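You operate a simulated robot arm through the tools that you are given. There is no shell and no other tool. Be economical: measure what you need, move in short steps, check, and stop when the job is done.

The job below is to be done with a simulated robot arm. You get a single attempt, and the scene is never put back.

JOB
Clamp the small carton, fold its side flaps, lay the blue tape strip on the seam and roll it down.
Fine: green lever down to HOLD; roll the whole strip with the orange roller and put the roller back; the other strips stay. Set down upright: orange roller.

It is judged by the outcome, as a careful person would: the job done as asked, and still so three seconds after it is handed in. It fails if anything else is knocked over, pushed out of place, dropped, spilled or broken. Flat cloth is picked up by pressing the open fingertips on it (5 to 10 N) and closing them slowly along it; thin cloth reads only 2 to 8 mm in the jaws.

ROBOT AND FRAMES
A 7-joint arm with a two-finger parallel gripper on a trunk, on a base that drives. Base frame: it is fixed to the floor where the robot stands at the start and does not move with it; the origin is under the middle of the robot, x ahead of it, y to its left, z up. Lengths are in m, angles in degrees, forces in N, time in s.
Its first joint turns from -166.0 to 166.0 degrees. Places, roughly: green holder lever [0.7, 0, 0.8]; left flap of the small carton [0.9, 0.2, 1]; right flap of the small carton [0.9, 0, 1]; small carton (15x20x11 cm) [0.9, 0.1, 0.8]. Payload 4.4 kg.
The tool frame sits at the grasp point between the pads (the TCP): z along the fingers, y along the line on which they close. The tips reach 0.023 m beyond it. Largest opening 0.094 m; finger width 0.038, thickness 0.01; the body of the gripper, 0.054 by 0.096 m, starts 0.039 m behind the TCP.
Orientation is that of the tool frame in the base frame, as a unit quaternion [x, y, z, w]. With the fingers straight down and closing along the base's y, the tool's x points along the base's -x, its y along +y and its z along -z.

CONTROLS
- The arm moves only by the tool drive_tool. Its arguments are lists of equal length, an entry for each row: "travel": the shift along the base's x, y, z in m, a list of three; "delta_rot": the turn, a rotation vector about the base's x, y, z in degrees, a list of three. In form: {"travel": [[tx, ty, tz], ...], "delta_rot": [[wx, wy, wz], ...]}. A call has 1 to 8 rows; each row shifts and turns the commanded pose from where the row before left it. "claw" is the finger opening in m, from 0 to 0.094, set as the call begins (left out, the last holds). Each row takes 0.2 s and may step no farther than 0.05 m and 8.6 degrees from the row before; otherwise, or with a gripper value out of range, the whole call is refused. Where a pose cannot be reached the arm comes as near as it can. A force on the tool above 90 N (or 10 N above the force at the start of the call, whichever is more), or a blocked arm, ends the call early, and 0.2 s more pass. The fingers move at their own pace (about 0.108 m/s each) and stop on an object; they squeeze with about 37 N. The grip force told is the motor's: it shows also when the fingers shut on nothing. Time passes only in rows, and 0.2 s behind the last, so rows that do not move let the fingers close. The reply holds the time, the measured pose of the TCP, the force on the tool along the base axes, the opening and the grip force, in the units named above and with some noise, with the torque about the TCP (base axes, N m) and any sound that the robot's microphone picked up, and new pictures: "views" is both (left out), scene, wrist or none.
- Cameras (640 x 400 px; columns grow to the right, rows downward): "scene" is now at [0.0915, 0.1705, 1.4336]; the picture's right is [-0.99, 0.14, 0.00], its down [0.12, 0.86, -0.50] and it looks along [-0.07, -0.50, -0.86] (base axes); focal length 214 px, centre (320, 200). "wrist" rides on the gripper at [0.086, 0.016, -0.074] in the tool frame; the picture's right is [-0.18, 0.98, 0.00], its down [-0.58, -0.11, -0.81] and it looks along [-0.79, -0.15, 0.59] (tool axes); focal length 243 px, centre (320, 200). There is no depth. A picture from a camera that has moved, and an enlarged one, comes with that camera's place and axes in the base frame and with its lens.
- drive_base(legs): drives the robot by 1 to 6 legs, each [ahead, left, turn to the left] in m, m and degrees, along the robot's own axes; the way and the turn of a leg run together, so that a leg with both is an arc; at most 1.5 m and 180 degrees a leg. The arm and the cameras ride along, it lands a little off, and it stops where it bumps. It gives what a move gives, and a new picture of the scene camera.
- aim_head(pan, tilt): turns the head with the scene camera to pan (to the left, within 120 degrees either way) and tilt (down, from -29 to 69), counted from straight ahead of the robot. It gives what a move gives, and a new picture of the scene camera.
- inspect(camera, box): a new picture of the part [left, top, right, bottom] of that camera's present view, enlarged. The clock stands still meanwhile.
- hand_in(): hands the job in; it is judged then, once.

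Go step by step. Nothing tells you exact positions but the pictures and the camera data: compare them with the known pose of the tool, close in by small moves and look again before you grip or let go. The budget is 120 turns and 260 pictures, counting those below and the enlarged ones. Unless the task says otherwise, let go and move clear before handing in, and close with one line.

The tools are called after ">>>" by a JSON object that holds its "op" and its "data". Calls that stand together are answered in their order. drive_tool: Moves the arm, as the interface text tells. Its arguments: {"type":"object","properties":{"travel":{"type":"array"},"delta_rot":{"type":"array"},"claw":{"type":"number"},"views":{"type":"string","enum":["both","scene","wrist","none"]}},"required":["travel","delta_rot"]} The other tools are called the same way: drive_base (legs) drives the base; aim_head (pan, tilt) turns the head that bears the scene camera; inspect (camera, box) takes an enlarged picture of a part of a camera's view; hand_in () hands the job in.

At the start:

```text
time_s: 0.0
tool_pos: [0.5992, -0.1844, 1.1899]
orientation: [0.0, 1.0, 0.0, 0.001]
ft_force: [0.3, -0.6, 0.2]
moment: [-0.04, 0.03, -0.03]
grip_width: 0.094
grip_force: 0.0
robot x, y, heading: [0.001, -0.0022, 0.3]
head pan, tilt: [-97.8, 59.9]
```

scene: 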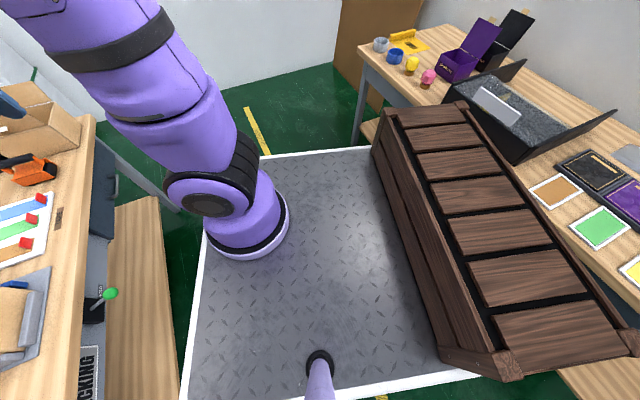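
wrist: 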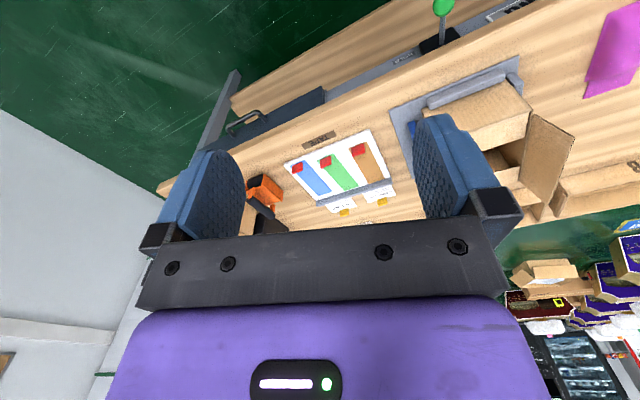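

The head looks right; the work bench is ahead. I'll aim the head straight at the bench.

>>> {"op": "aim_head", "data": {"pan": 0, "tilt": 40}}

```text
time_s: 1.7
tool_pos: [0.5996, -0.1847, 1.1894]
orientation: [0.0, 1.0, 0.0, 0.0]
ft_force: [-0.1, -0.8, 0.5]
moment: [0.02, 0.05, 0.0]
grip_width: 0.0937
grip_force: 0.1
robot x, y, heading: [-0.0007, -0.0005, 0.1]
head pan, tilt: [0.0, 40.0]
camera scene: at [0.1856, 0.2366, 1.4602], right [0.0, -1.0, 0.0], down [-0.64, 0.0, -0.77], along [0.77, 0.0, -0.64], focal length 214 px, centre (320, 200)
```

scene: 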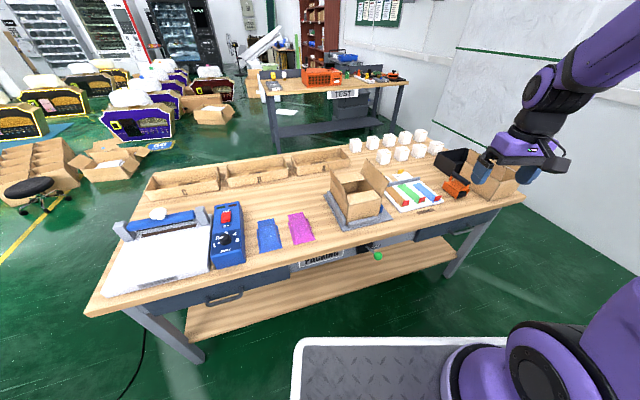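

I see the bench with the small carton in its holder, the lever at the front and the strips to its right. I'll zoom in.

>>> {"op": "inspect", "data": {"camera": "scene", "box": [300, 150, 460, 270]}}

>>> {"op": "inspect", "data": {"camera": "scene", "box": [370, 135, 530, 235]}}

>>> {"op": "inspect", "data": {"camera": "wrist", "box": [230, 0, 630, 250]}}

```text
3.33 times, centred on (380, 210) of scene
camera zoom: at [0.1856, 0.2366, 1.4602], right [0.0, -1.0, 0.0], down [-0.64, 0.0, -0.77], along [0.77, 0.0, -0.64], focal length 715 px, centre (120, 167)
```

zoom: 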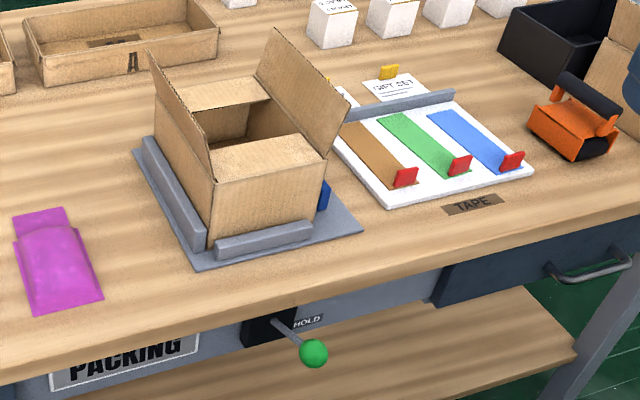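

```text
4.00 times, centred on (450, 185) of scene
camera zoom: at [0.1856, 0.2366, 1.4602], right [0.0, -1.0, 0.0], down [-0.64, 0.0, -0.77], along [0.77, 0.0, -0.64], focal length 858 px, centre (-200, 260)
```

zoom: 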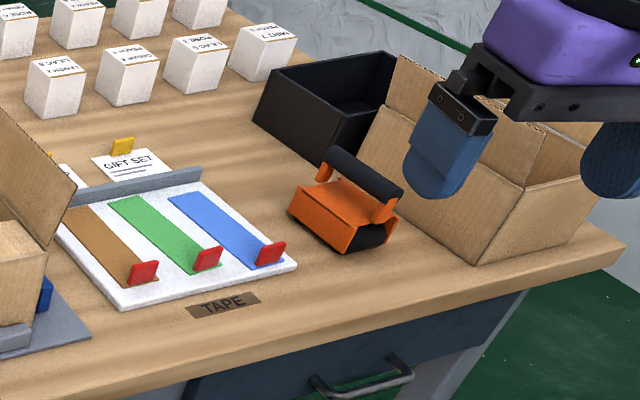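

```text
1.60 times, centred on (430, 125) of wrist
camera zoom: at [0.5121, -0.1692, 1.2644], right [0.18, 0.98, 0.0], down [0.58, -0.11, 0.81], along [0.79, -0.15, -0.59], focal length 388 px, centre (144, 320)
```

zoom: 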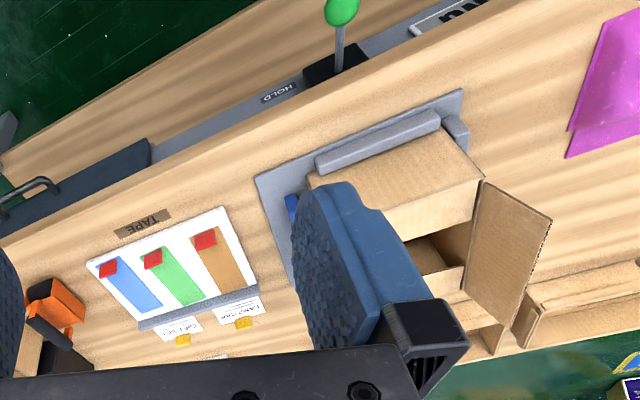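

The bench is yawed about 16° to the base frame, with its top near z 0.83. I'll look closer at the lever and bring the wrist camera to a better viewpoint.

>>> {"op": "inspect", "data": {"camera": "scene", "box": [345, 220, 409, 260]}}

>>> {"op": "drive_tool", "data": {"travel": [[0, 0.05, 0], [0, 0.05, 0], [0, 0.05, 0], [0, 0.05, 0], [0, 0.03, 0], [0, 0, 0]], "delta_rot": [[0, 0, 5], [0, 0, 5], [0, 0, 5], [0, 0, 0], [0, 0, 0], [0, 0, 0]], "views": "both"}}

```text
10.00 times, centred on (377, 240) of scene
camera zoom: at [0.1856, 0.2366, 1.4602], right [0.0, -1.0, 0.0], down [-0.64, 0.0, -0.77], along [0.77, 0.0, -0.64], focal length 2145 px, centre (-250, -200)
```

zoom: 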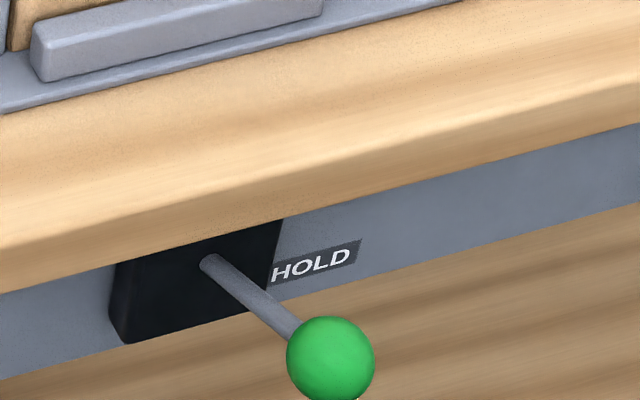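

```text
time_s: 3.1
tool_pos: [0.5994, 0.0459, 1.1888]
orientation: [-0.131, 0.991, 0.0, 0.0]
ft_force: [0.6, 0.9, -0.1]
moment: [-0.01, 0.01, 0.02]
grip_width: 0.0939
grip_force: 0.1
robot x, y, heading: [-0.0004, 0.0002, 0.4]
head pan, tilt: [0.0, 40.0]
camera scene: at [0.1855, 0.2366, 1.4602], right [0.0, -1.0, 0.0], down [-0.64, 0.0, -0.77], along [0.77, 0.0, -0.64], focal length 214 px, centre (320, 200)
camera wrist: at [0.5104, 0.039, 1.2638], right [-0.08, 1.0, 0.0], down [0.59, 0.05, 0.81], along [0.8, 0.06, -0.59], focal length 243 px, centre (320, 200)
```

scene: 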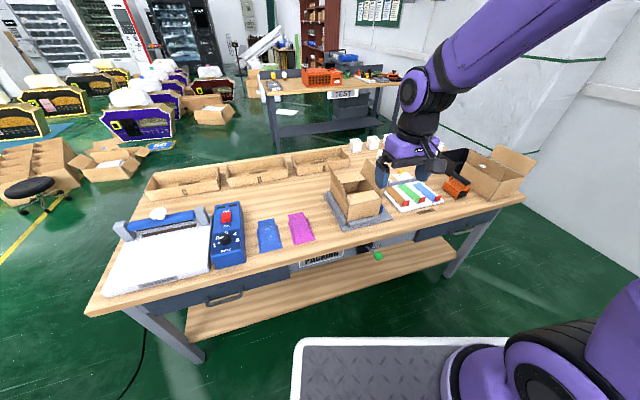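
wrist: 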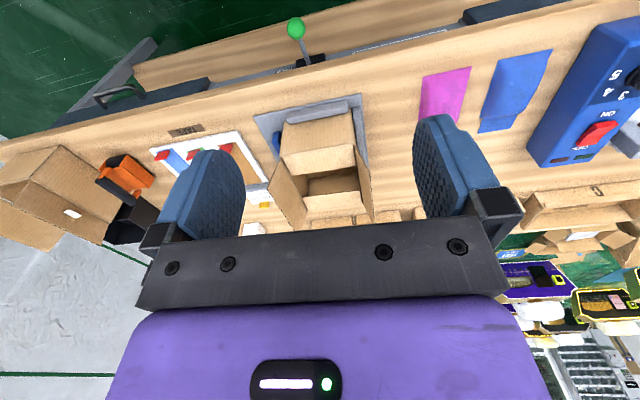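

The blue strip and the roller look too far away from here, so I plan to drive right along the bench. First I'll check the right and rear surroundings.

>>> {"op": "aim_head", "data": {"pan": -95, "tilt": 25}}

>>> {"op": "aim_head", "data": {"pan": -45, "tilt": 45}}

```text
time_s: 4.8
tool_pos: [0.5982, 0.0458, 1.1882]
orientation: [-0.131, 0.991, 0.0, 0.0]
ft_force: [-0.2, 0.1, 0.3]
moment: [0.01, 0.05, 0.02]
grip_width: 0.094
grip_force: 0.1
robot x, y, heading: [0.0045, 0.0022, 0.2]
head pan, tilt: [-95.0, 25.0]
camera scene: at [0.0926, 0.1449, 1.4835], right [-1.0, 0.09, 0.0], down [0.04, 0.42, -0.91], along [-0.08, -0.9, -0.42], focal length 214 px, centre (320, 200)
```

scene: 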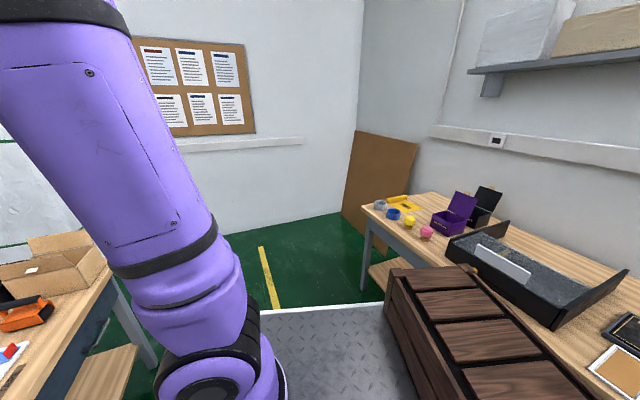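

```text
time_s: 6.0
tool_pos: [0.5982, 0.0461, 1.1902]
orientation: [-0.132, 0.991, 0.0, 0.0]
ft_force: [-0.2, -0.2, 0.1]
moment: [-0.02, -0.01, 0.01]
grip_width: 0.094
grip_force: 0.1
robot x, y, heading: [-0.0054, 0.0026, 0.1]
head pan, tilt: [-45.0, 45.0]
camera scene: at [0.1581, 0.1791, 1.453], right [-0.71, -0.71, 0.0], down [-0.5, 0.5, -0.71], along [0.5, -0.5, -0.71], focal length 214 px, centre (320, 200)
```

scene: 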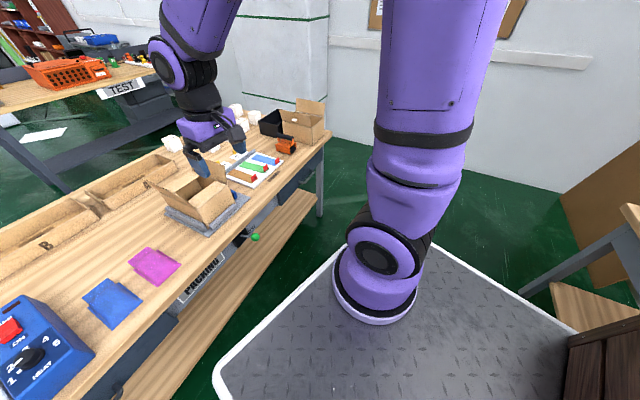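

The way to the right is clear, since the wooden crate sits on the robot's own deck. I'll turn to face the bench squarely and shift right and slightly ahead.

>>> {"op": "drive_base", "data": {"legs": [[0, 0, 16], [0, -0.42, 0], [0.09, 0, 0]]}}

>>> {"op": "aim_head", "data": {"pan": 0, "tilt": 45}}

>>> {"op": "inspect", "data": {"camera": "scene", "box": [160, 150, 480, 350]}}

```text
time_s: 10.2
tool_pos: [0.7656, -0.1639, 1.1886]
orientation: [-0.268, 0.963, 0.0, 0.0]
ft_force: [-0.6, 0.0, 0.1]
moment: [0.0, 0.02, -0.02]
grip_width: 0.0943
grip_force: 0.0
robot x, y, heading: [0.2038, -0.3714, 16.4]
head pan, tilt: [-45.0, 45.0]
camera scene: at [0.3047, -0.1574, 1.453], right [-0.48, -0.88, 0.0], down [-0.62, 0.34, -0.71], along [0.62, -0.34, -0.71], focal length 214 px, centre (320, 200)
```

scene: 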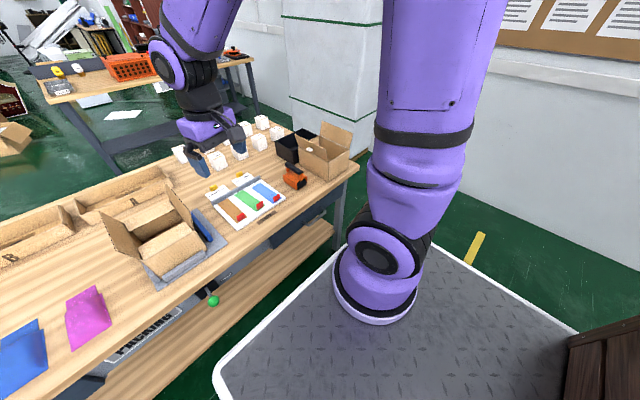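

```text
time_s: 11.3
tool_pos: [0.765, -0.1636, 1.189]
orientation: [-0.268, 0.963, -0.001, 0.0]
ft_force: [0.2, -0.1, 0.6]
moment: [0.02, -0.03, -0.03]
grip_width: 0.0938
grip_force: 0.1
robot x, y, heading: [0.2023, -0.3749, 16.3]
head pan, tilt: [0.0, 45.0]
camera scene: at [0.3117, -0.0956, 1.453], right [0.28, -0.96, 0.0], down [-0.68, -0.2, -0.71], along [0.68, 0.2, -0.71], focal length 214 px, centre (320, 200)
```

scene: 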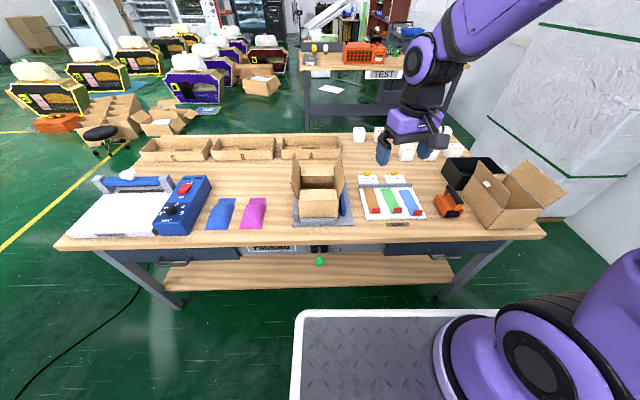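

```text
2.00 times, centred on (320, 250) of scene
camera zoom: at [0.3117, -0.0956, 1.453], right [0.28, -0.96, 0.0], down [-0.68, -0.2, -0.71], along [0.68, 0.2, -0.71], focal length 429 px, centre (320, 100)
```

zoom: 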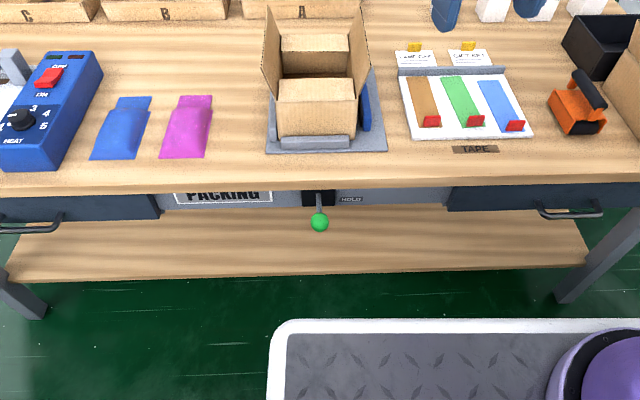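

The base now faces the bench squarely. Next I'll shut the fingers, tilt the tool and bring the tips above the green knob, which I put at about (0.67, 0.012, 0.785) in the base frame.

>>> {"op": "drive_tool", "data": {"travel": [[-0.0215, 0.0343, 0], [-0.0215, 0.0343, 0], [-0.0215, 0.0343, 0], [-0.0215, 0.0343, 0], [-0.0215, 0.0345, 0], [0, 0, -0.05], [0, 0, -0.05], [0, 0, -0.05]], "delta_rot": [[0, 0, -7.4], [0, 0, -7.4], [1.87, -6.4, 0], [1.87, -6.4, 0], [1.87, -6.4, 0], [0, 0, 0], [0, 0, 0], [0, 0, 0]], "claw": 0, "views": "none"}}

>>> {"op": "drive_tool", "data": {"travel": [[0, 0, -0.05], [0, 0, -0.05], [0, 0, -0.04], [0, 0, -0.03], [0, 0, 0]], "delta_rot": [[0, 0, 0], [0, 0, 0], [0, 0, 0], [0, 0, 0], [0, 0, 0]], "views": "both"}}

>>> {"op": "inspect", "data": {"camera": "scene", "box": [256, 180, 416, 280]}}

```text
time_s: 13.1
tool_pos: [0.6554, 0.0076, 1.0373]
orientation: [-0.14, 0.975, 0.026, 0.172]
ft_force: [-0.1, -0.3, 0.4]
moment: [0.05, 0.02, 0.01]
grip_width: 0.0
grip_force: 37.5
robot x, y, heading: [0.1989, -0.3716, 15.9]
head pan, tilt: [0.0, 45.0]
```

```text
time_s: 14.3
tool_pos: [0.6587, 0.0095, 0.8701]
orientation: [-0.139, 0.975, 0.024, 0.173]
ft_force: [-0.7, 0.1, 0.3]
moment: [0.01, 0.02, 0.02]
grip_width: 0.0
grip_force: 36.4
robot x, y, heading: [0.2023, -0.3769, 16.2]
head pan, tilt: [0.0, 45.0]
camera scene: at [0.3116, -0.0956, 1.453], right [0.28, -0.96, 0.0], down [-0.68, -0.2, -0.71], along [0.68, 0.2, -0.71], focal length 214 px, centre (320, 200)
camera wrist: at [0.5508, -0.0059, 0.9111], right [-0.11, 0.99, 0.06], down [0.29, -0.03, 0.96], along [0.95, 0.12, -0.28], focal length 243 px, centre (320, 200)
```

scene: 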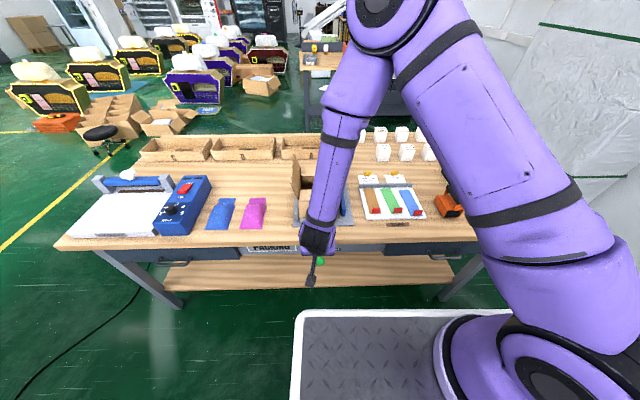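
wrist: 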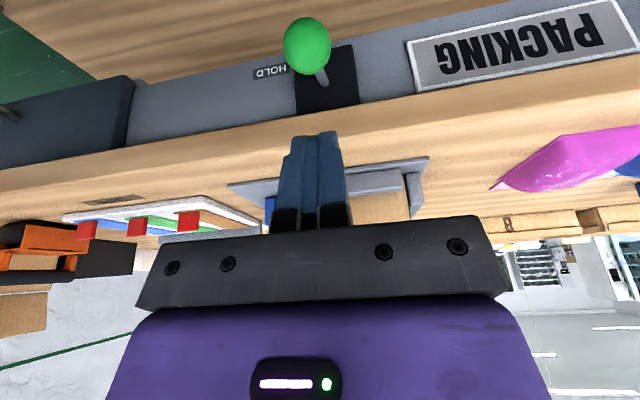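

```text
4.00 times, centred on (336, 230) of scene
camera zoom: at [0.3116, -0.0956, 1.453], right [0.28, -0.96, 0.0], down [-0.68, -0.2, -0.71], along [0.68, 0.2, -0.71], focal length 858 px, centre (256, 80)
```

zoom: 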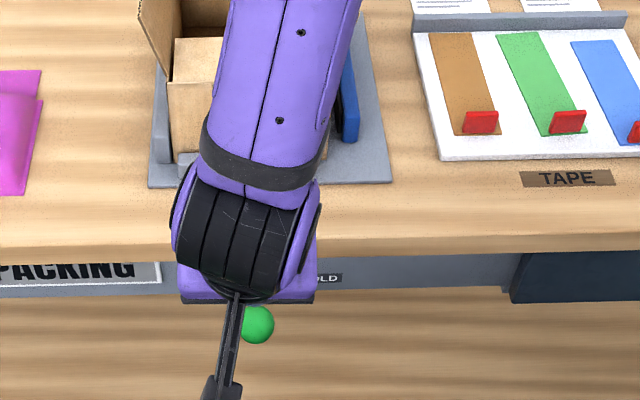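

The tips hang about 5 cm over the knob. I'll nudge sideways and press down in short steps, watching the force.

>>> {"op": "drive_tool", "data": {"travel": [[0, -0.004, -0.03], [0, 0, -0.015], [0, 0, -0.01], [0, 0, -0.01], [0, 0, 0]], "delta_rot": [[0, 0, 0], [0, 0, 0], [0, 0, 0], [0, 0, 0], [0, 0, 0]], "views": "wrist"}}

```text
time_s: 15.5
tool_pos: [0.6586, 0.0045, 0.8035]
orientation: [-0.139, 0.975, 0.024, 0.173]
ft_force: [0.9, -0.6, 0.1]
moment: [-0.01, 0.01, 0.02]
grip_width: 0.0002
grip_force: 36.9
robot x, y, heading: [0.2013, -0.3734, 16.2]
head pan, tilt: [0.0, 45.0]
camera wrist: at [0.5501, -0.0101, 0.8451], right [-0.11, 0.99, 0.06], down [0.29, -0.03, 0.96], along [0.95, 0.12, -0.28], focal length 243 px, centre (320, 200)
```

wrist: 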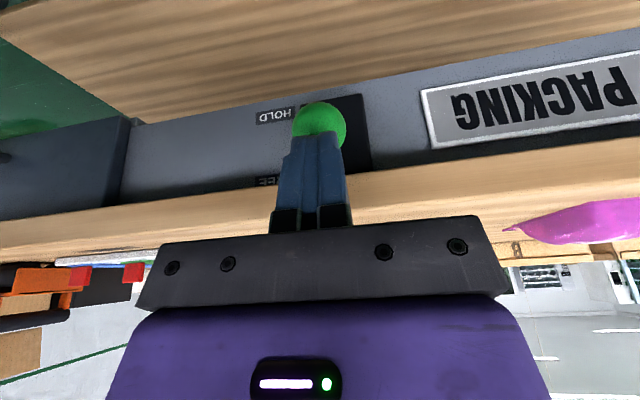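

The knob sits a bit further forward and lower than estimated, at about (0.685, 0.010, 0.755). I'll move forward and press down.

>>> {"op": "drive_tool", "data": {"travel": [[0.0144, 0.007, 0.003], [0, 0, -0.01], [0, 0, -0.01], [0, 0, -0.008], [0, 0, 0]], "delta_rot": [[0, 0, 0], [0, 0, 0], [0, 0, 0], [0, 0, 0], [0, 0, 0]], "views": "wrist"}}

```text
time_s: 16.7
tool_pos: [0.672, 0.0123, 0.7779]
orientation: [-0.139, 0.974, 0.025, 0.174]
ft_force: [-0.1, -0.3, 0.1]
moment: [0.0, 0.0, 0.0]
grip_width: 0.0
grip_force: 36.7
robot x, y, heading: [0.2032, -0.3721, 16.2]
head pan, tilt: [0.0, 45.0]
camera wrist: at [0.5651, -0.003, 0.8198], right [-0.11, 0.99, 0.06], down [0.29, -0.03, 0.96], along [0.95, 0.12, -0.28], focal length 243 px, centre (320, 200)
```

wrist: 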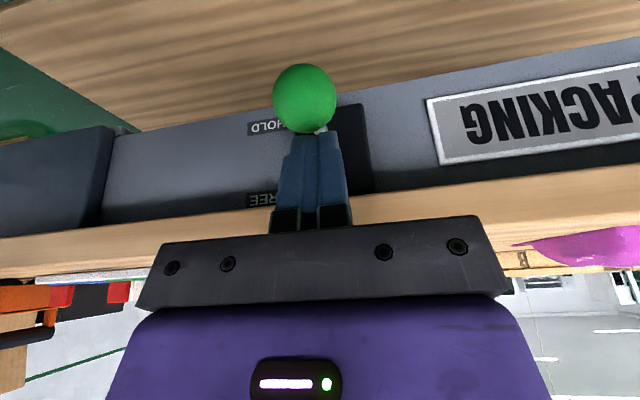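

The lever is moving down freely toward HOLD. I'll continue pressing.

>>> {"op": "drive_tool", "data": {"travel": [[0, 0, -0.01], [0, 0, -0.01], [0, 0, -0.01], [0, 0, 0]], "delta_rot": [[0, 0, 0], [0, 0, 0], [0, 0, 0], [0, 0, 0]], "views": "both"}}

>>> {"op": "inspect", "data": {"camera": "scene", "box": [256, 180, 416, 280]}}

```text
time_s: 17.7
tool_pos: [0.6717, 0.0108, 0.7481]
orientation: [-0.139, 0.975, 0.024, 0.172]
ft_force: [-0.5, -0.1, 0.3]
moment: [-0.03, 0.07, 0.0]
grip_width: 0.0003
grip_force: 37.4
robot x, y, heading: [0.1996, -0.3738, 16.3]
head pan, tilt: [0.0, 45.0]
camera scene: at [0.3116, -0.0955, 1.453], right [0.28, -0.96, 0.0], down [-0.68, -0.2, -0.71], along [0.68, 0.2, -0.71], focal length 214 px, centre (320, 200)
camera wrist: at [0.5637, -0.0029, 0.79], right [-0.11, 0.99, 0.06], down [0.29, -0.03, 0.96], along [0.95, 0.12, -0.28], focal length 243 px, centre (320, 200)
```

scene: 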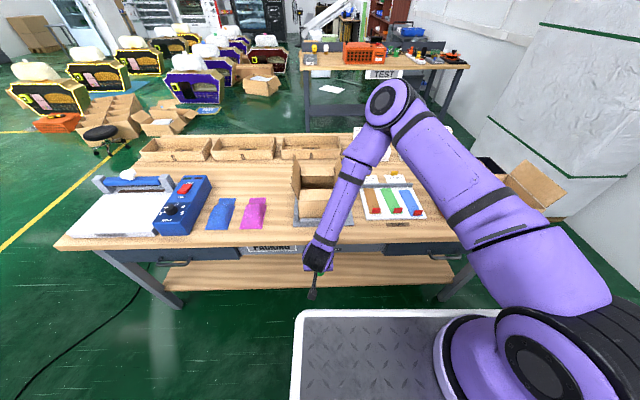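
wrist: 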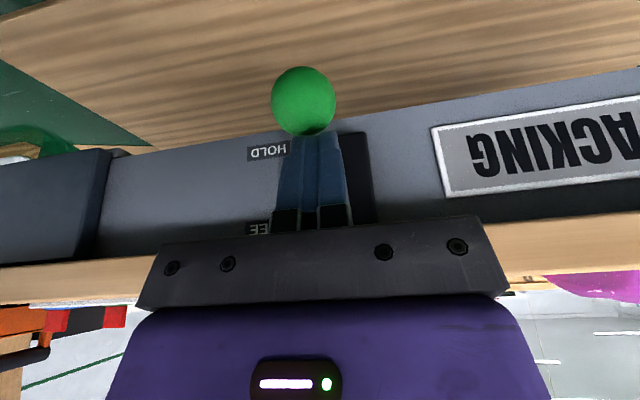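

```text
4.00 times, centred on (336, 230) of scene
camera zoom: at [0.3116, -0.0955, 1.453], right [0.28, -0.96, 0.0], down [-0.68, -0.2, -0.71], along [0.68, 0.2, -0.71], focal length 858 px, centre (256, 80)
```

zoom: 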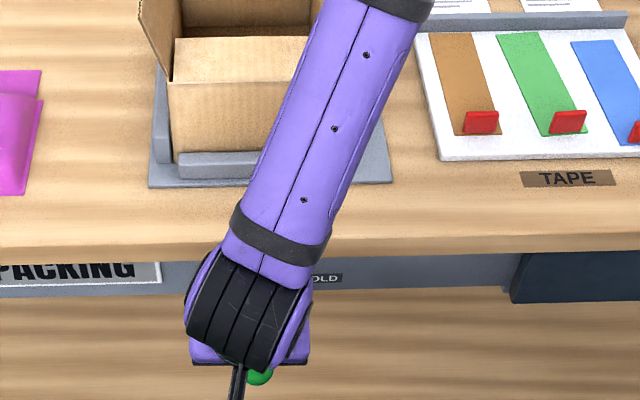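

The lever is following. I'll continue until it stops.

>>> {"op": "drive_tool", "data": {"travel": [[0, 0, -0.008], [0, 0, -0.008], [0, 0, -0.008], [0, 0, 0]], "delta_rot": [[0, 0, 0], [0, 0, 0], [0, 0, 0], [0, 0, 0]], "views": "wrist"}}

```text
time_s: 18.7
tool_pos: [0.6722, 0.0118, 0.7245]
orientation: [-0.139, 0.975, 0.024, 0.171]
ft_force: [0.1, 0.4, -0.3]
moment: [0.04, 0.01, 0.05]
grip_width: 0.0
grip_force: 37.2
robot x, y, heading: [0.2021, -0.3719, 16.1]
head pan, tilt: [0.0, 45.0]
camera wrist: at [0.5641, -0.0031, 0.7654], right [-0.11, 0.99, 0.06], down [0.29, -0.03, 0.96], along [0.95, 0.12, -0.28], focal length 243 px, centre (320, 200)
```

wrist: 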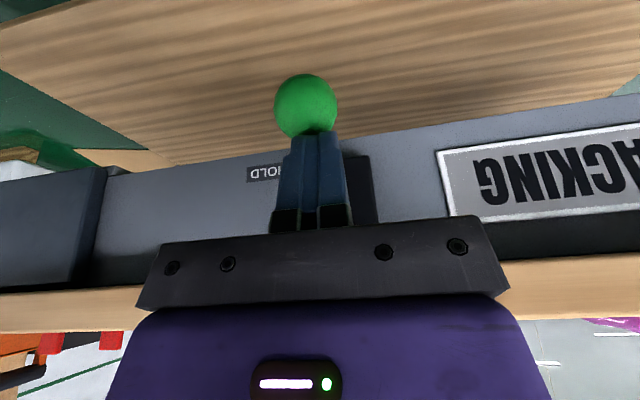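

>>> {"op": "drive_tool", "data": {"travel": [[0, 0, -0.008], [0, 0, -0.008], [0, 0, -0.008], [0, 0, 0]], "delta_rot": [[0, 0, 0], [0, 0, 0], [0, 0, 0], [0, 0, 0]], "views": "both"}}

>>> {"op": "inspect", "data": {"camera": "scene", "box": [256, 150, 416, 250]}}

```text
time_s: 19.7
tool_pos: [0.6711, 0.0104, 0.7009]
orientation: [-0.14, 0.975, 0.025, 0.172]
ft_force: [0.2, 0.5, 0.5]
moment: [0.0, -0.01, 0.0]
grip_width: 0.0001
grip_force: 36.9
robot x, y, heading: [0.2021, -0.3752, 16.2]
head pan, tilt: [0.0, 45.0]
camera scene: at [0.3117, -0.0955, 1.453], right [0.28, -0.96, 0.0], down [-0.68, -0.2, -0.71], along [0.68, 0.2, -0.71], focal length 214 px, centre (320, 200)
camera wrist: at [0.5638, -0.0034, 0.7414], right [-0.11, 0.99, 0.06], down [0.29, -0.03, 0.96], along [0.95, 0.12, -0.28], focal length 243 px, centre (320, 200)
```

scene: 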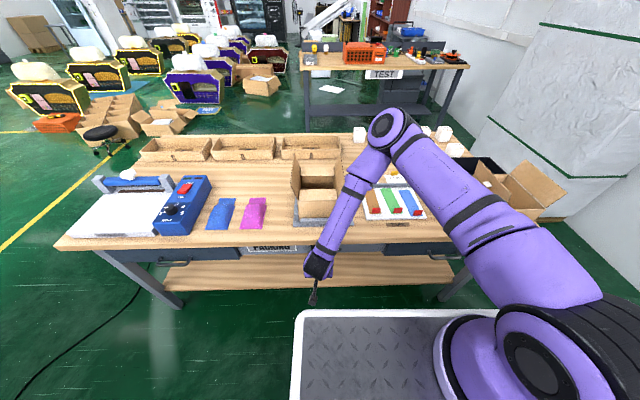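
wrist: 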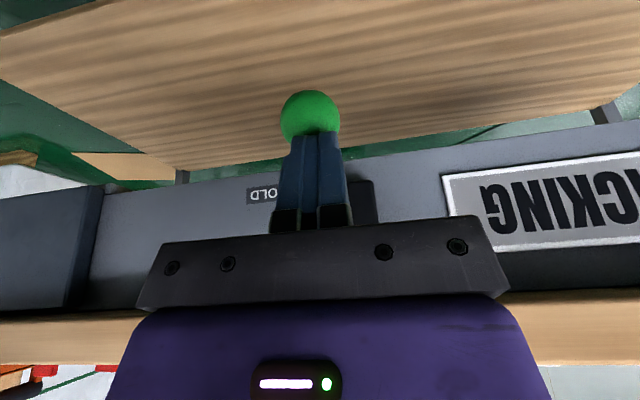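

```text
4.00 times, centred on (336, 200) of scene
camera zoom: at [0.3117, -0.0955, 1.453], right [0.28, -0.96, 0.0], down [-0.68, -0.2, -0.71], along [0.68, 0.2, -0.71], focal length 858 px, centre (256, 200)
```

zoom: 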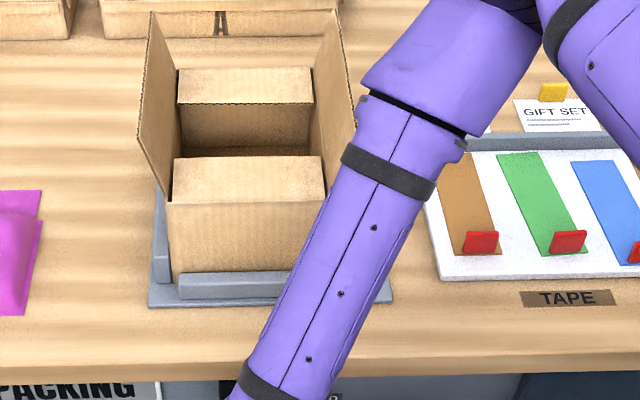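

>>> {"op": "drive_tool", "data": {"travel": [[0, 0, -0.008], [0, 0, -0.008], [0, 0, 0]], "delta_rot": [[0, 0, 0], [0, 0, 0], [0, 0, 0]], "views": "wrist"}}

```text
time_s: 20.2
tool_pos: [0.6716, 0.0124, 0.699]
orientation: [-0.14, 0.974, 0.026, 0.176]
ft_force: [-9.4, -15.3, 45.7]
moment: [-0.47, 0.0, -0.09]
grip_width: 0.0
grip_force: 37.1
robot x, y, heading: [0.202, -0.3728, 16.1]
head pan, tilt: [0.0, 45.0]
stopped in row 2: the force on the tool passed its limit at 115 N (the readings are from after the stop); the commanded pose is now the measured one
camera wrist: at [0.5633, -0.0038, 0.7384], right [-0.11, 0.99, 0.07], down [0.28, -0.03, 0.96], along [0.95, 0.13, -0.28], focal length 243 px, centre (320, 200)
```

wrist: 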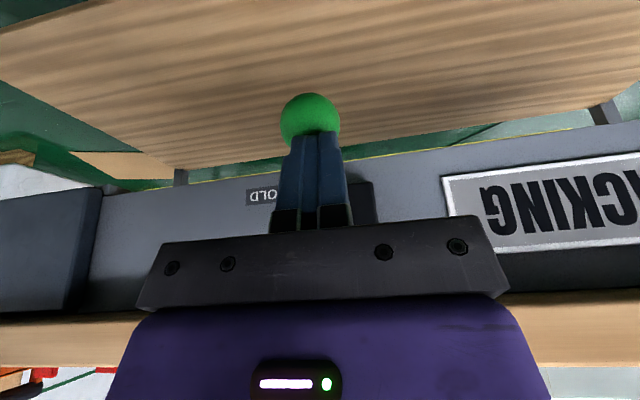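

The lever hit its end stop, so it should be at HOLD. I'll back away upward and check.

>>> {"op": "drive_tool", "data": {"travel": [[-0.01, -0.003, 0.02], [-0.01, -0.003, 0.04], [0, 0, 0.05], [0, 0, 0.05], [0, 0, 0.05], [0, 0, 0.05], [0, 0, 0.05], [0, 0, 0.05]], "delta_rot": [[0, 0, 0], [0, 0, 0], [0, 0, 0], [0, 0, 0], [0, 0, 0], [0, 0, 0], [0, 0, 0], [0, 0, 0]], "views": "none"}}

>>> {"op": "drive_tool", "data": {"travel": [[-0.014, -0.048, 0.05], [-0.01, -0.048, 0.04], [0.01, -0.048, 0.02], [0.01, -0.048, 0], [0.01, -0.048, 0], [0, 0, 0]], "delta_rot": [[-1.87, 6.4, 0], [-1.87, 6.4, 0], [-1.87, 6.4, 0], [0, 0, 0], [0, 0, 0], [0, 0, 0]], "views": "scene"}}

>>> {"op": "inspect", "data": {"camera": "scene", "box": [256, 140, 416, 240]}}

>>> {"op": "inspect", "data": {"camera": "scene", "box": [280, 220, 360, 280]}}

```text
time_s: 22.0
tool_pos: [0.6513, 0.0069, 1.055]
orientation: [-0.139, 0.974, 0.026, 0.174]
ft_force: [1.4, 0.3, -1.0]
moment: [0.01, 0.06, -0.03]
grip_width: 0.0
grip_force: 37.1
robot x, y, heading: [0.2026, -0.373, 16.3]
head pan, tilt: [0.0, 45.0]
```

```text
refused: row 1 steps farther than a row can; nothing moved
```

```text
4.00 times, centred on (336, 190) of scene
camera zoom: at [0.3127, -0.0953, 1.4528], right [0.28, -0.96, 0.0], down [-0.68, -0.2, -0.71], along [0.68, 0.2, -0.71], focal length 858 px, centre (256, 240)
```

zoom: 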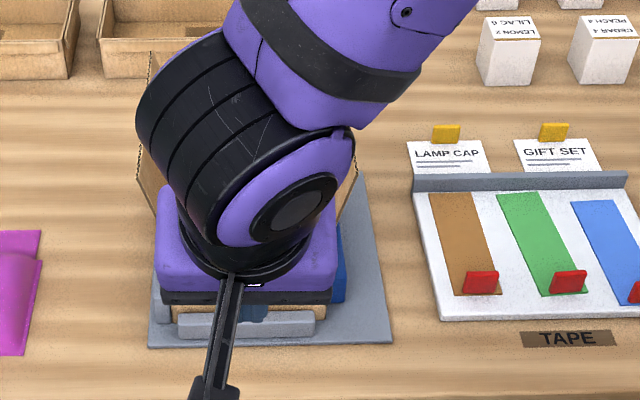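

```text
6.67 times, centred on (320, 250) of scene
camera zoom: at [0.3127, -0.0953, 1.4528], right [0.28, -0.96, 0.0], down [-0.68, -0.2, -0.71], along [0.68, 0.2, -0.71], focal length 1430 px, centre (320, -133)
```

zoom: 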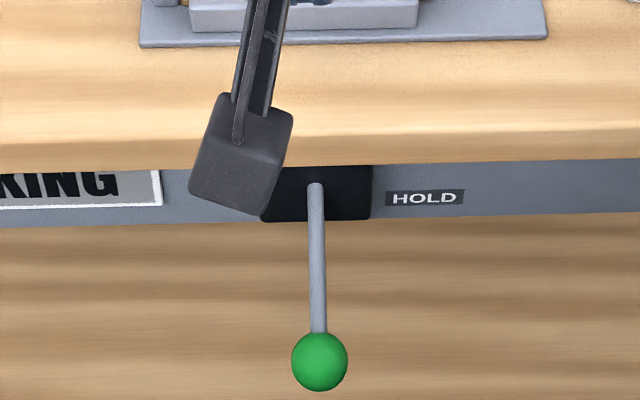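

The lever is down at HOLD. I'll move the arm aside and bring the tool upright for a clear look.

>>> {"op": "drive_tool", "data": {"travel": [[0, 0, 0.045], [0, 0, 0.045], [0.012, -0.043, 0.02], [0.012, -0.043, 0], [0.012, -0.043, 0], [0.012, -0.043, 0], [0.012, -0.043, 0], [0, 0, 0]], "delta_rot": [[-1.87, 6.4, 0], [-1.87, 6.4, 0], [-1.87, 6.4, 0], [0, 0, 0], [0, 0, 0], [0, 0, 0], [0, 0, 0], [0, 0, 0]], "views": "both"}}

>>> {"op": "inspect", "data": {"camera": "scene", "box": [256, 140, 416, 240]}}

```text
time_s: 23.8
tool_pos: [0.7123, -0.2096, 1.1641]
orientation: [-0.142, 0.99, 0.001, 0.003]
ft_force: [0.7, 0.1, 0.7]
moment: [0.01, 0.01, -0.02]
grip_width: 0.0003
grip_force: 37.2
robot x, y, heading: [0.2006, -0.3706, 16.0]
head pan, tilt: [0.0, 45.0]
camera scene: at [0.3117, -0.0957, 1.4529], right [0.28, -0.96, 0.0], down [-0.68, -0.2, -0.71], along [0.68, 0.2, -0.71], focal length 214 px, centre (320, 200)
camera wrist: at [0.6232, -0.2191, 1.239], right [-0.1, 1.0, 0.0], down [0.58, 0.06, 0.81], along [0.81, 0.08, -0.59], focal length 243 px, centre (320, 200)
```

scene: 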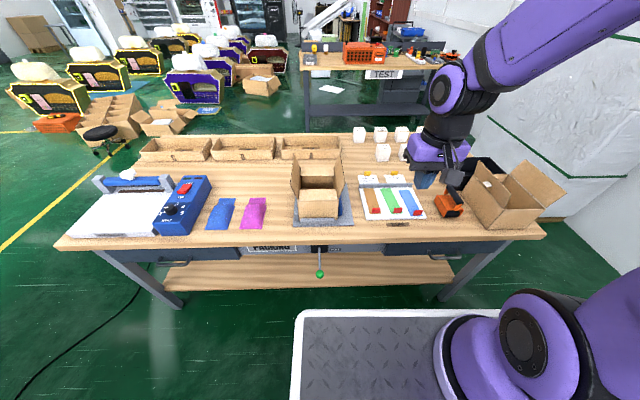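
wrist: 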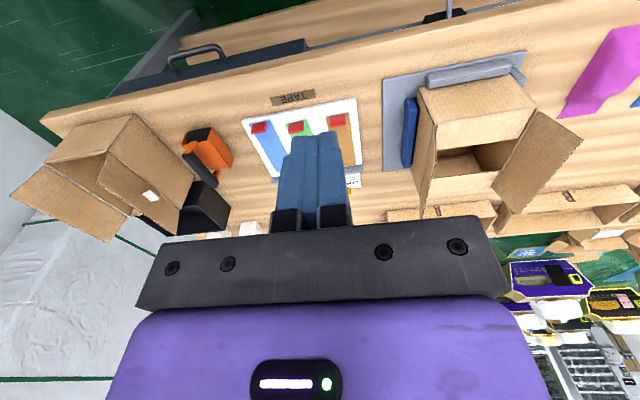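

```text
4.00 times, centred on (336, 190) of scene
camera zoom: at [0.3117, -0.0957, 1.4529], right [0.28, -0.96, 0.0], down [-0.68, -0.2, -0.71], along [0.68, 0.2, -0.71], focal length 858 px, centre (256, 240)
```

zoom: 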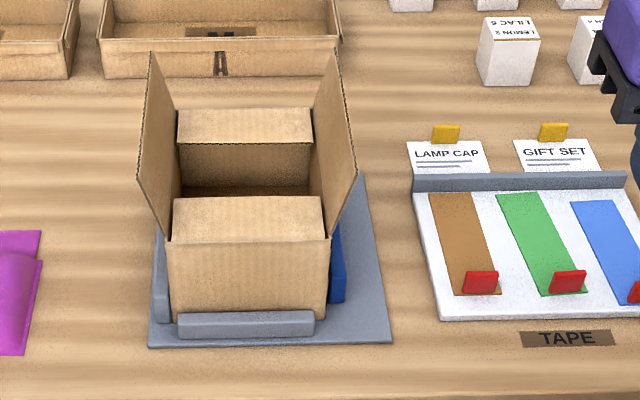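

The carton is clamped, and the blue jaw is against its right side. My bench height estimates disagree (0.79 to 0.83), so I'll touch the free bench surface gently to measure it.

>>> {"op": "drive_tool", "data": {"travel": [[0.038, 0.025, 0], [0.038, 0.025, 0], [0.038, 0.025, 0], [0, 0, -0.05], [0, 0, -0.05], [0, 0, -0.05], [0, 0, -0.05], [0, 0, -0.05]], "delta_rot": [[0, 0, 0], [0, 0, 0], [0, 0, 0], [0, 0, 0], [0, 0, 0], [0, 0, 0], [0, 0, 0], [0, 0, 0]], "views": "none"}}

>>> {"op": "drive_tool", "data": {"travel": [[0, 0, -0.03], [0, 0, -0.015], [0, 0, 0]], "delta_rot": [[0, 0, 0], [0, 0, 0], [0, 0, 0]], "views": "scene"}}

>>> {"op": "inspect", "data": {"camera": "scene", "box": [280, 170, 440, 270]}}

```text
time_s: 25.6
tool_pos: [0.8274, -0.1317, 0.9158]
orientation: [-0.141, 0.99, 0.002, 0.004]
ft_force: [0.2, -0.6, 0.3]
moment: [0.02, 0.0, 0.0]
grip_width: 0.0
grip_force: 37.2
robot x, y, heading: [0.2042, -0.3724, 16.2]
head pan, tilt: [0.0, 45.0]
```

```text
time_s: 26.4
tool_pos: [0.8276, -0.1327, 0.8695]
orientation: [-0.141, 0.99, 0.001, 0.003]
ft_force: [0.0, -0.2, 0.1]
moment: [-0.01, -0.02, 0.01]
grip_width: 0.0003
grip_force: 37.5
robot x, y, heading: [0.1998, -0.3755, 16.1]
head pan, tilt: [0.0, 45.0]
camera scene: at [0.3117, -0.0957, 1.453], right [0.28, -0.96, 0.0], down [-0.68, -0.2, -0.71], along [0.68, 0.2, -0.71], focal length 214 px, centre (320, 200)
```

scene: 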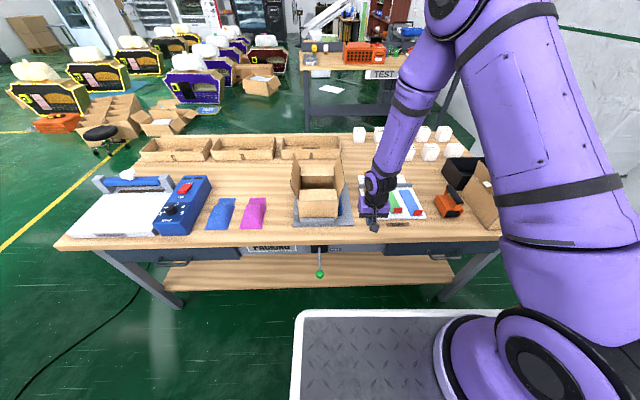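

```text
4.00 times, centred on (360, 220) of scene
camera zoom: at [0.3117, -0.0957, 1.453], right [0.28, -0.96, 0.0], down [-0.68, -0.2, -0.71], along [0.68, 0.2, -0.71], focal length 858 px, centre (160, 120)
```

zoom: 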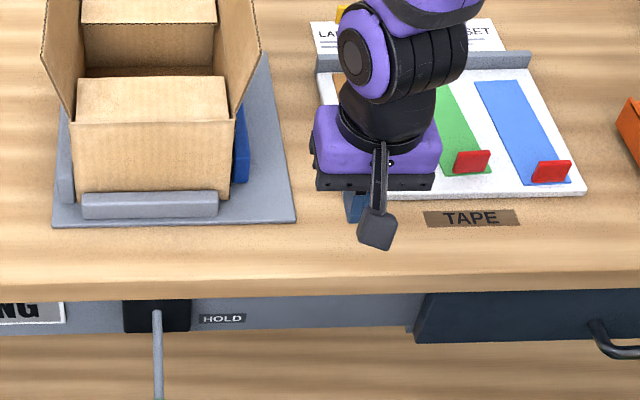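

>>> {"op": "drive_tool", "data": {"travel": [[0, 0, -0.01], [0, 0, -0.01], [0, 0, -0.006], [0, 0, -0.006], [0, 0, -0.004], [0, 0, -0.004], [0, 0, -0.004], [0, 0, -0.004]], "delta_rot": [[0, 0, 0], [0, 0, 0], [0, 0, 0], [0, 0, 0], [0, 0, 0], [0, 0, 0], [0, 0, 0], [0, 0, 0]], "views": "none"}}

```text
time_s: 28.2
tool_pos: [0.8267, -0.1333, 0.8234]
orientation: [-0.141, 0.99, 0.002, 0.003]
ft_force: [-1.2, -0.7, 6.8]
moment: [-0.09, 0.17, -0.08]
grip_width: 0.0
grip_force: 36.9
robot x, y, heading: [0.2025, -0.3734, 16.2]
head pan, tilt: [0.0, 45.0]
```

The bench top is at z≈0.800, which puts the carton top near 0.916. In the robot's frame, the carton spans about 0.72–0.92 ahead and 0.17–0.316 left. Next I'll go up and over to the outside of the left flap.

>>> {"op": "drive_tool", "data": {"travel": [[0, 0, 0.046], [0, 0, 0.046], [0, 0, 0.046], [0, 0, 0.046], [0, 0, 0.047], [0, 0, 0.046]], "delta_rot": [[0, 0, 0], [0, 0, 0], [0, 0, 0], [0, 0, 0], [0, 0, 0], [0, 0, 0]], "views": "none"}}

>>> {"op": "drive_tool", "data": {"travel": [[0.0071, 0.0442, 0], [0.0071, 0.0442, 0], [0.0071, 0.0442, 0], [0.0071, 0.0442, 0], [0.0071, 0.0442, 0], [0.0071, 0.0442, 0], [0.0071, 0.0442, 0], [0.0071, 0.0442, 0]], "delta_rot": [[0, 0, 0.2], [0, 0, 0.2], [0, 0, 0.2], [0, 0, 0.2], [0, 0, 0.2], [0, 0, 0], [0, 0, 0], [0, 0, 0]], "views": "scene"}}

>>> {"op": "inspect", "data": {"camera": "scene", "box": [240, 120, 400, 220]}}

```text
time_s: 29.6
tool_pos: [0.8281, -0.1316, 1.1003]
orientation: [-0.142, 0.99, 0.001, 0.003]
ft_force: [-0.2, 0.6, -0.6]
moment: [-0.01, 0.05, -0.01]
grip_width: 0.0
grip_force: 37.4
robot x, y, heading: [0.2012, -0.3733, 16.0]
head pan, tilt: [0.0, 45.0]
```

```text
time_s: 31.4
tool_pos: [0.8833, 0.2209, 1.0988]
orientation: [-0.15, 0.989, 0.002, 0.003]
ft_force: [-0.4, -0.7, 1.0]
moment: [0.03, 0.04, -0.01]
grip_width: 0.0
grip_force: 36.8
robot x, y, heading: [0.2015, -0.3729, 15.9]
head pan, tilt: [0.0, 45.0]
camera scene: at [0.3116, -0.0964, 1.4531], right [0.28, -0.96, 0.0], down [-0.68, -0.19, -0.71], along [0.68, 0.2, -0.71], focal length 214 px, centre (320, 200)
```

scene: 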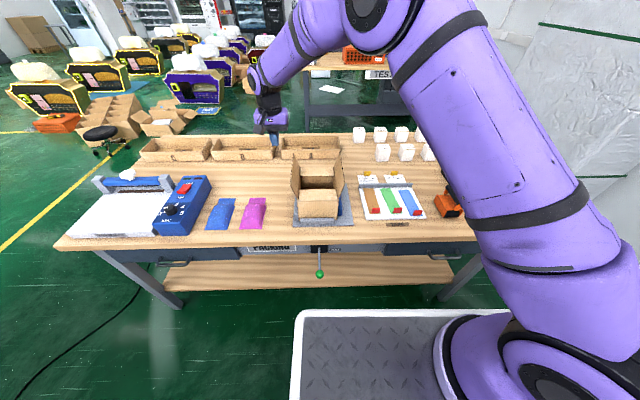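

```text
4.00 times, centred on (320, 170) of scene
camera zoom: at [0.3116, -0.0964, 1.4531], right [0.28, -0.96, 0.0], down [-0.68, -0.19, -0.71], along [0.68, 0.2, -0.71], focal length 858 px, centre (320, 320)
```

zoom: 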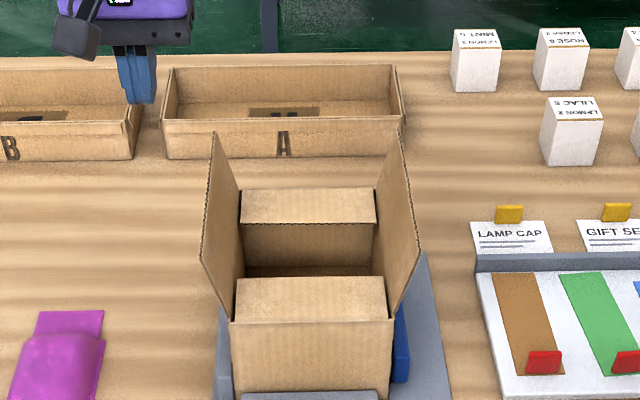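

The projection of the tip matches the picture. I'll lower it beside the left flap and sweep inward.

>>> {"op": "drive_tool", "data": {"travel": [[0, 0, -0.04], [0, 0, -0.04], [0, 0, -0.04], [0.0056, -0.0192, 0], [0.0056, -0.0192, 0], [0, 0, 0]], "delta_rot": [[0, 0, 0], [0, 0, 0], [0, 0, 0], [0, 0, 0], [0, 0, 0], [0, 0, 0]], "views": "scene"}}

>>> {"op": "inspect", "data": {"camera": "scene", "box": [240, 120, 400, 220]}}

```text
time_s: 32.8
tool_pos: [0.8937, 0.1835, 0.9797]
orientation: [-0.15, 0.989, 0.001, 0.003]
ft_force: [-0.9, 0.1, 0.5]
moment: [0.01, -0.02, 0.01]
grip_width: 0.0
grip_force: 37.1
robot x, y, heading: [0.2023, -0.3713, 16.1]
head pan, tilt: [0.0, 45.0]
camera scene: at [0.3117, -0.0956, 1.4529], right [0.28, -0.96, 0.0], down [-0.68, -0.2, -0.71], along [0.68, 0.2, -0.71], focal length 214 px, centre (320, 200)
```

scene: 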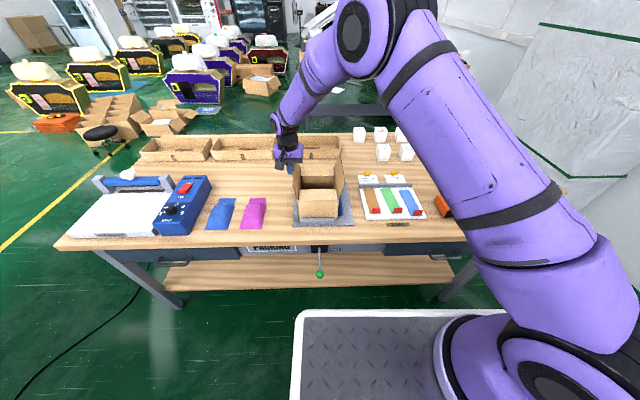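

```text
4.00 times, centred on (320, 170) of scene
camera zoom: at [0.3117, -0.0956, 1.4529], right [0.28, -0.96, 0.0], down [-0.68, -0.2, -0.71], along [0.68, 0.2, -0.71], focal length 858 px, centre (320, 320)
```

zoom: 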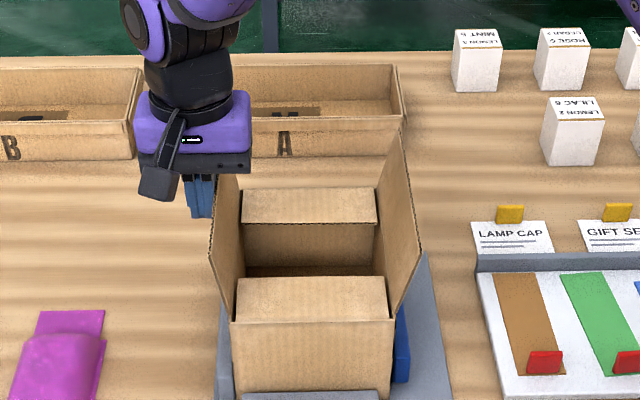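

The finger is touching the left flap and has begun to turn it. I'll sweep further.

>>> {"op": "drive_tool", "data": {"travel": [[0.0042, -0.0144, 0], [0.0042, -0.0144, 0], [0.0042, -0.0144, 0], [0.0042, -0.0144, 0], [0.0028, -0.0096, 0], [0, 0, 0]], "delta_rot": [[0, 0, 0], [0, 0, 0], [0, 0, 0], [0, 0, 0], [0, 0, 0], [0, 0, 0]], "views": "scene"}}

>>> {"op": "inspect", "data": {"camera": "scene", "box": [240, 120, 400, 220]}}

```text
time_s: 34.2
tool_pos: [0.9152, 0.1141, 0.9808]
orientation: [-0.15, 0.989, 0.001, 0.003]
ft_force: [0.2, -0.5, -0.6]
moment: [-0.01, -0.01, 0.0]
grip_width: 0.0002
grip_force: 36.8
robot x, y, heading: [0.2012, -0.3778, 16.1]
head pan, tilt: [0.0, 45.0]
camera scene: at [0.3117, -0.0957, 1.4529], right [0.28, -0.96, 0.0], down [-0.68, -0.2, -0.71], along [0.68, 0.2, -0.71], focal length 214 px, centre (320, 200)
```

scene: 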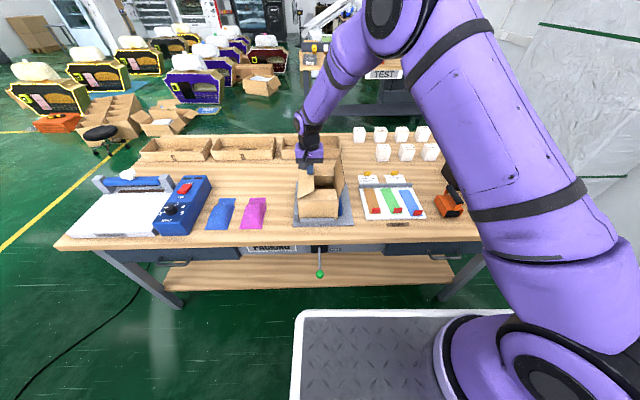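

```text
4.00 times, centred on (320, 170) of scene
camera zoom: at [0.3117, -0.0957, 1.4529], right [0.28, -0.96, 0.0], down [-0.68, -0.2, -0.71], along [0.68, 0.2, -0.71], focal length 858 px, centre (320, 320)
```

zoom: 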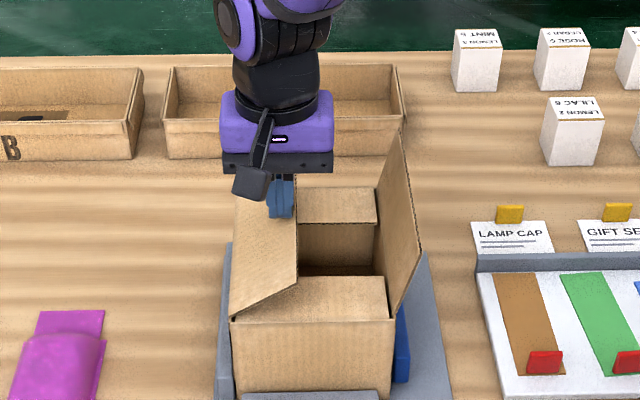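

The left flap is past half folded. Now I'll press it down.

>>> {"op": "drive_tool", "data": {"travel": [[0.002, -0.006, -0.01], [0, 0, -0.01], [0, 0, -0.008], [0, 0, -0.005], [0, 0, -0.003], [0, 0, -0.003], [0, 0, 0]], "delta_rot": [[0, 0, 0], [0, 0, 0], [0, 0, 0], [0, 0, 0], [0, 0, 0], [0, 0, 0], [0, 0, 0]], "views": "scene"}}

>>> {"op": "inspect", "data": {"camera": "scene", "box": [240, 120, 400, 220]}}

```text
time_s: 35.8
tool_pos: [0.9156, 0.1089, 0.9456]
orientation: [-0.151, 0.989, 0.003, 0.005]
ft_force: [-3.0, -5.3, 37.0]
moment: [-0.28, 0.62, 0.09]
grip_width: 0.0
grip_force: 37.1
robot x, y, heading: [0.1997, -0.3729, 16.1]
head pan, tilt: [0.0, 45.0]
camera scene: at [0.3103, -0.0968, 1.4533], right [0.28, -0.96, 0.0], down [-0.68, -0.2, -0.71], along [0.68, 0.2, -0.71], focal length 214 px, centre (320, 200)
```

scene: 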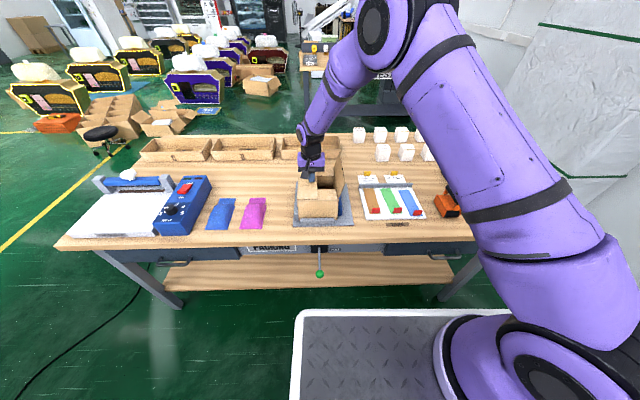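

```text
4.00 times, centred on (320, 170) of scene
camera zoom: at [0.3103, -0.0968, 1.4533], right [0.28, -0.96, 0.0], down [-0.68, -0.2, -0.71], along [0.68, 0.2, -0.71], focal length 858 px, centre (320, 320)
```

zoom: 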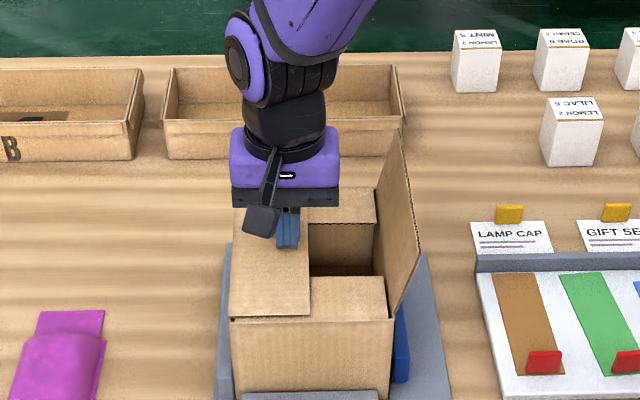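

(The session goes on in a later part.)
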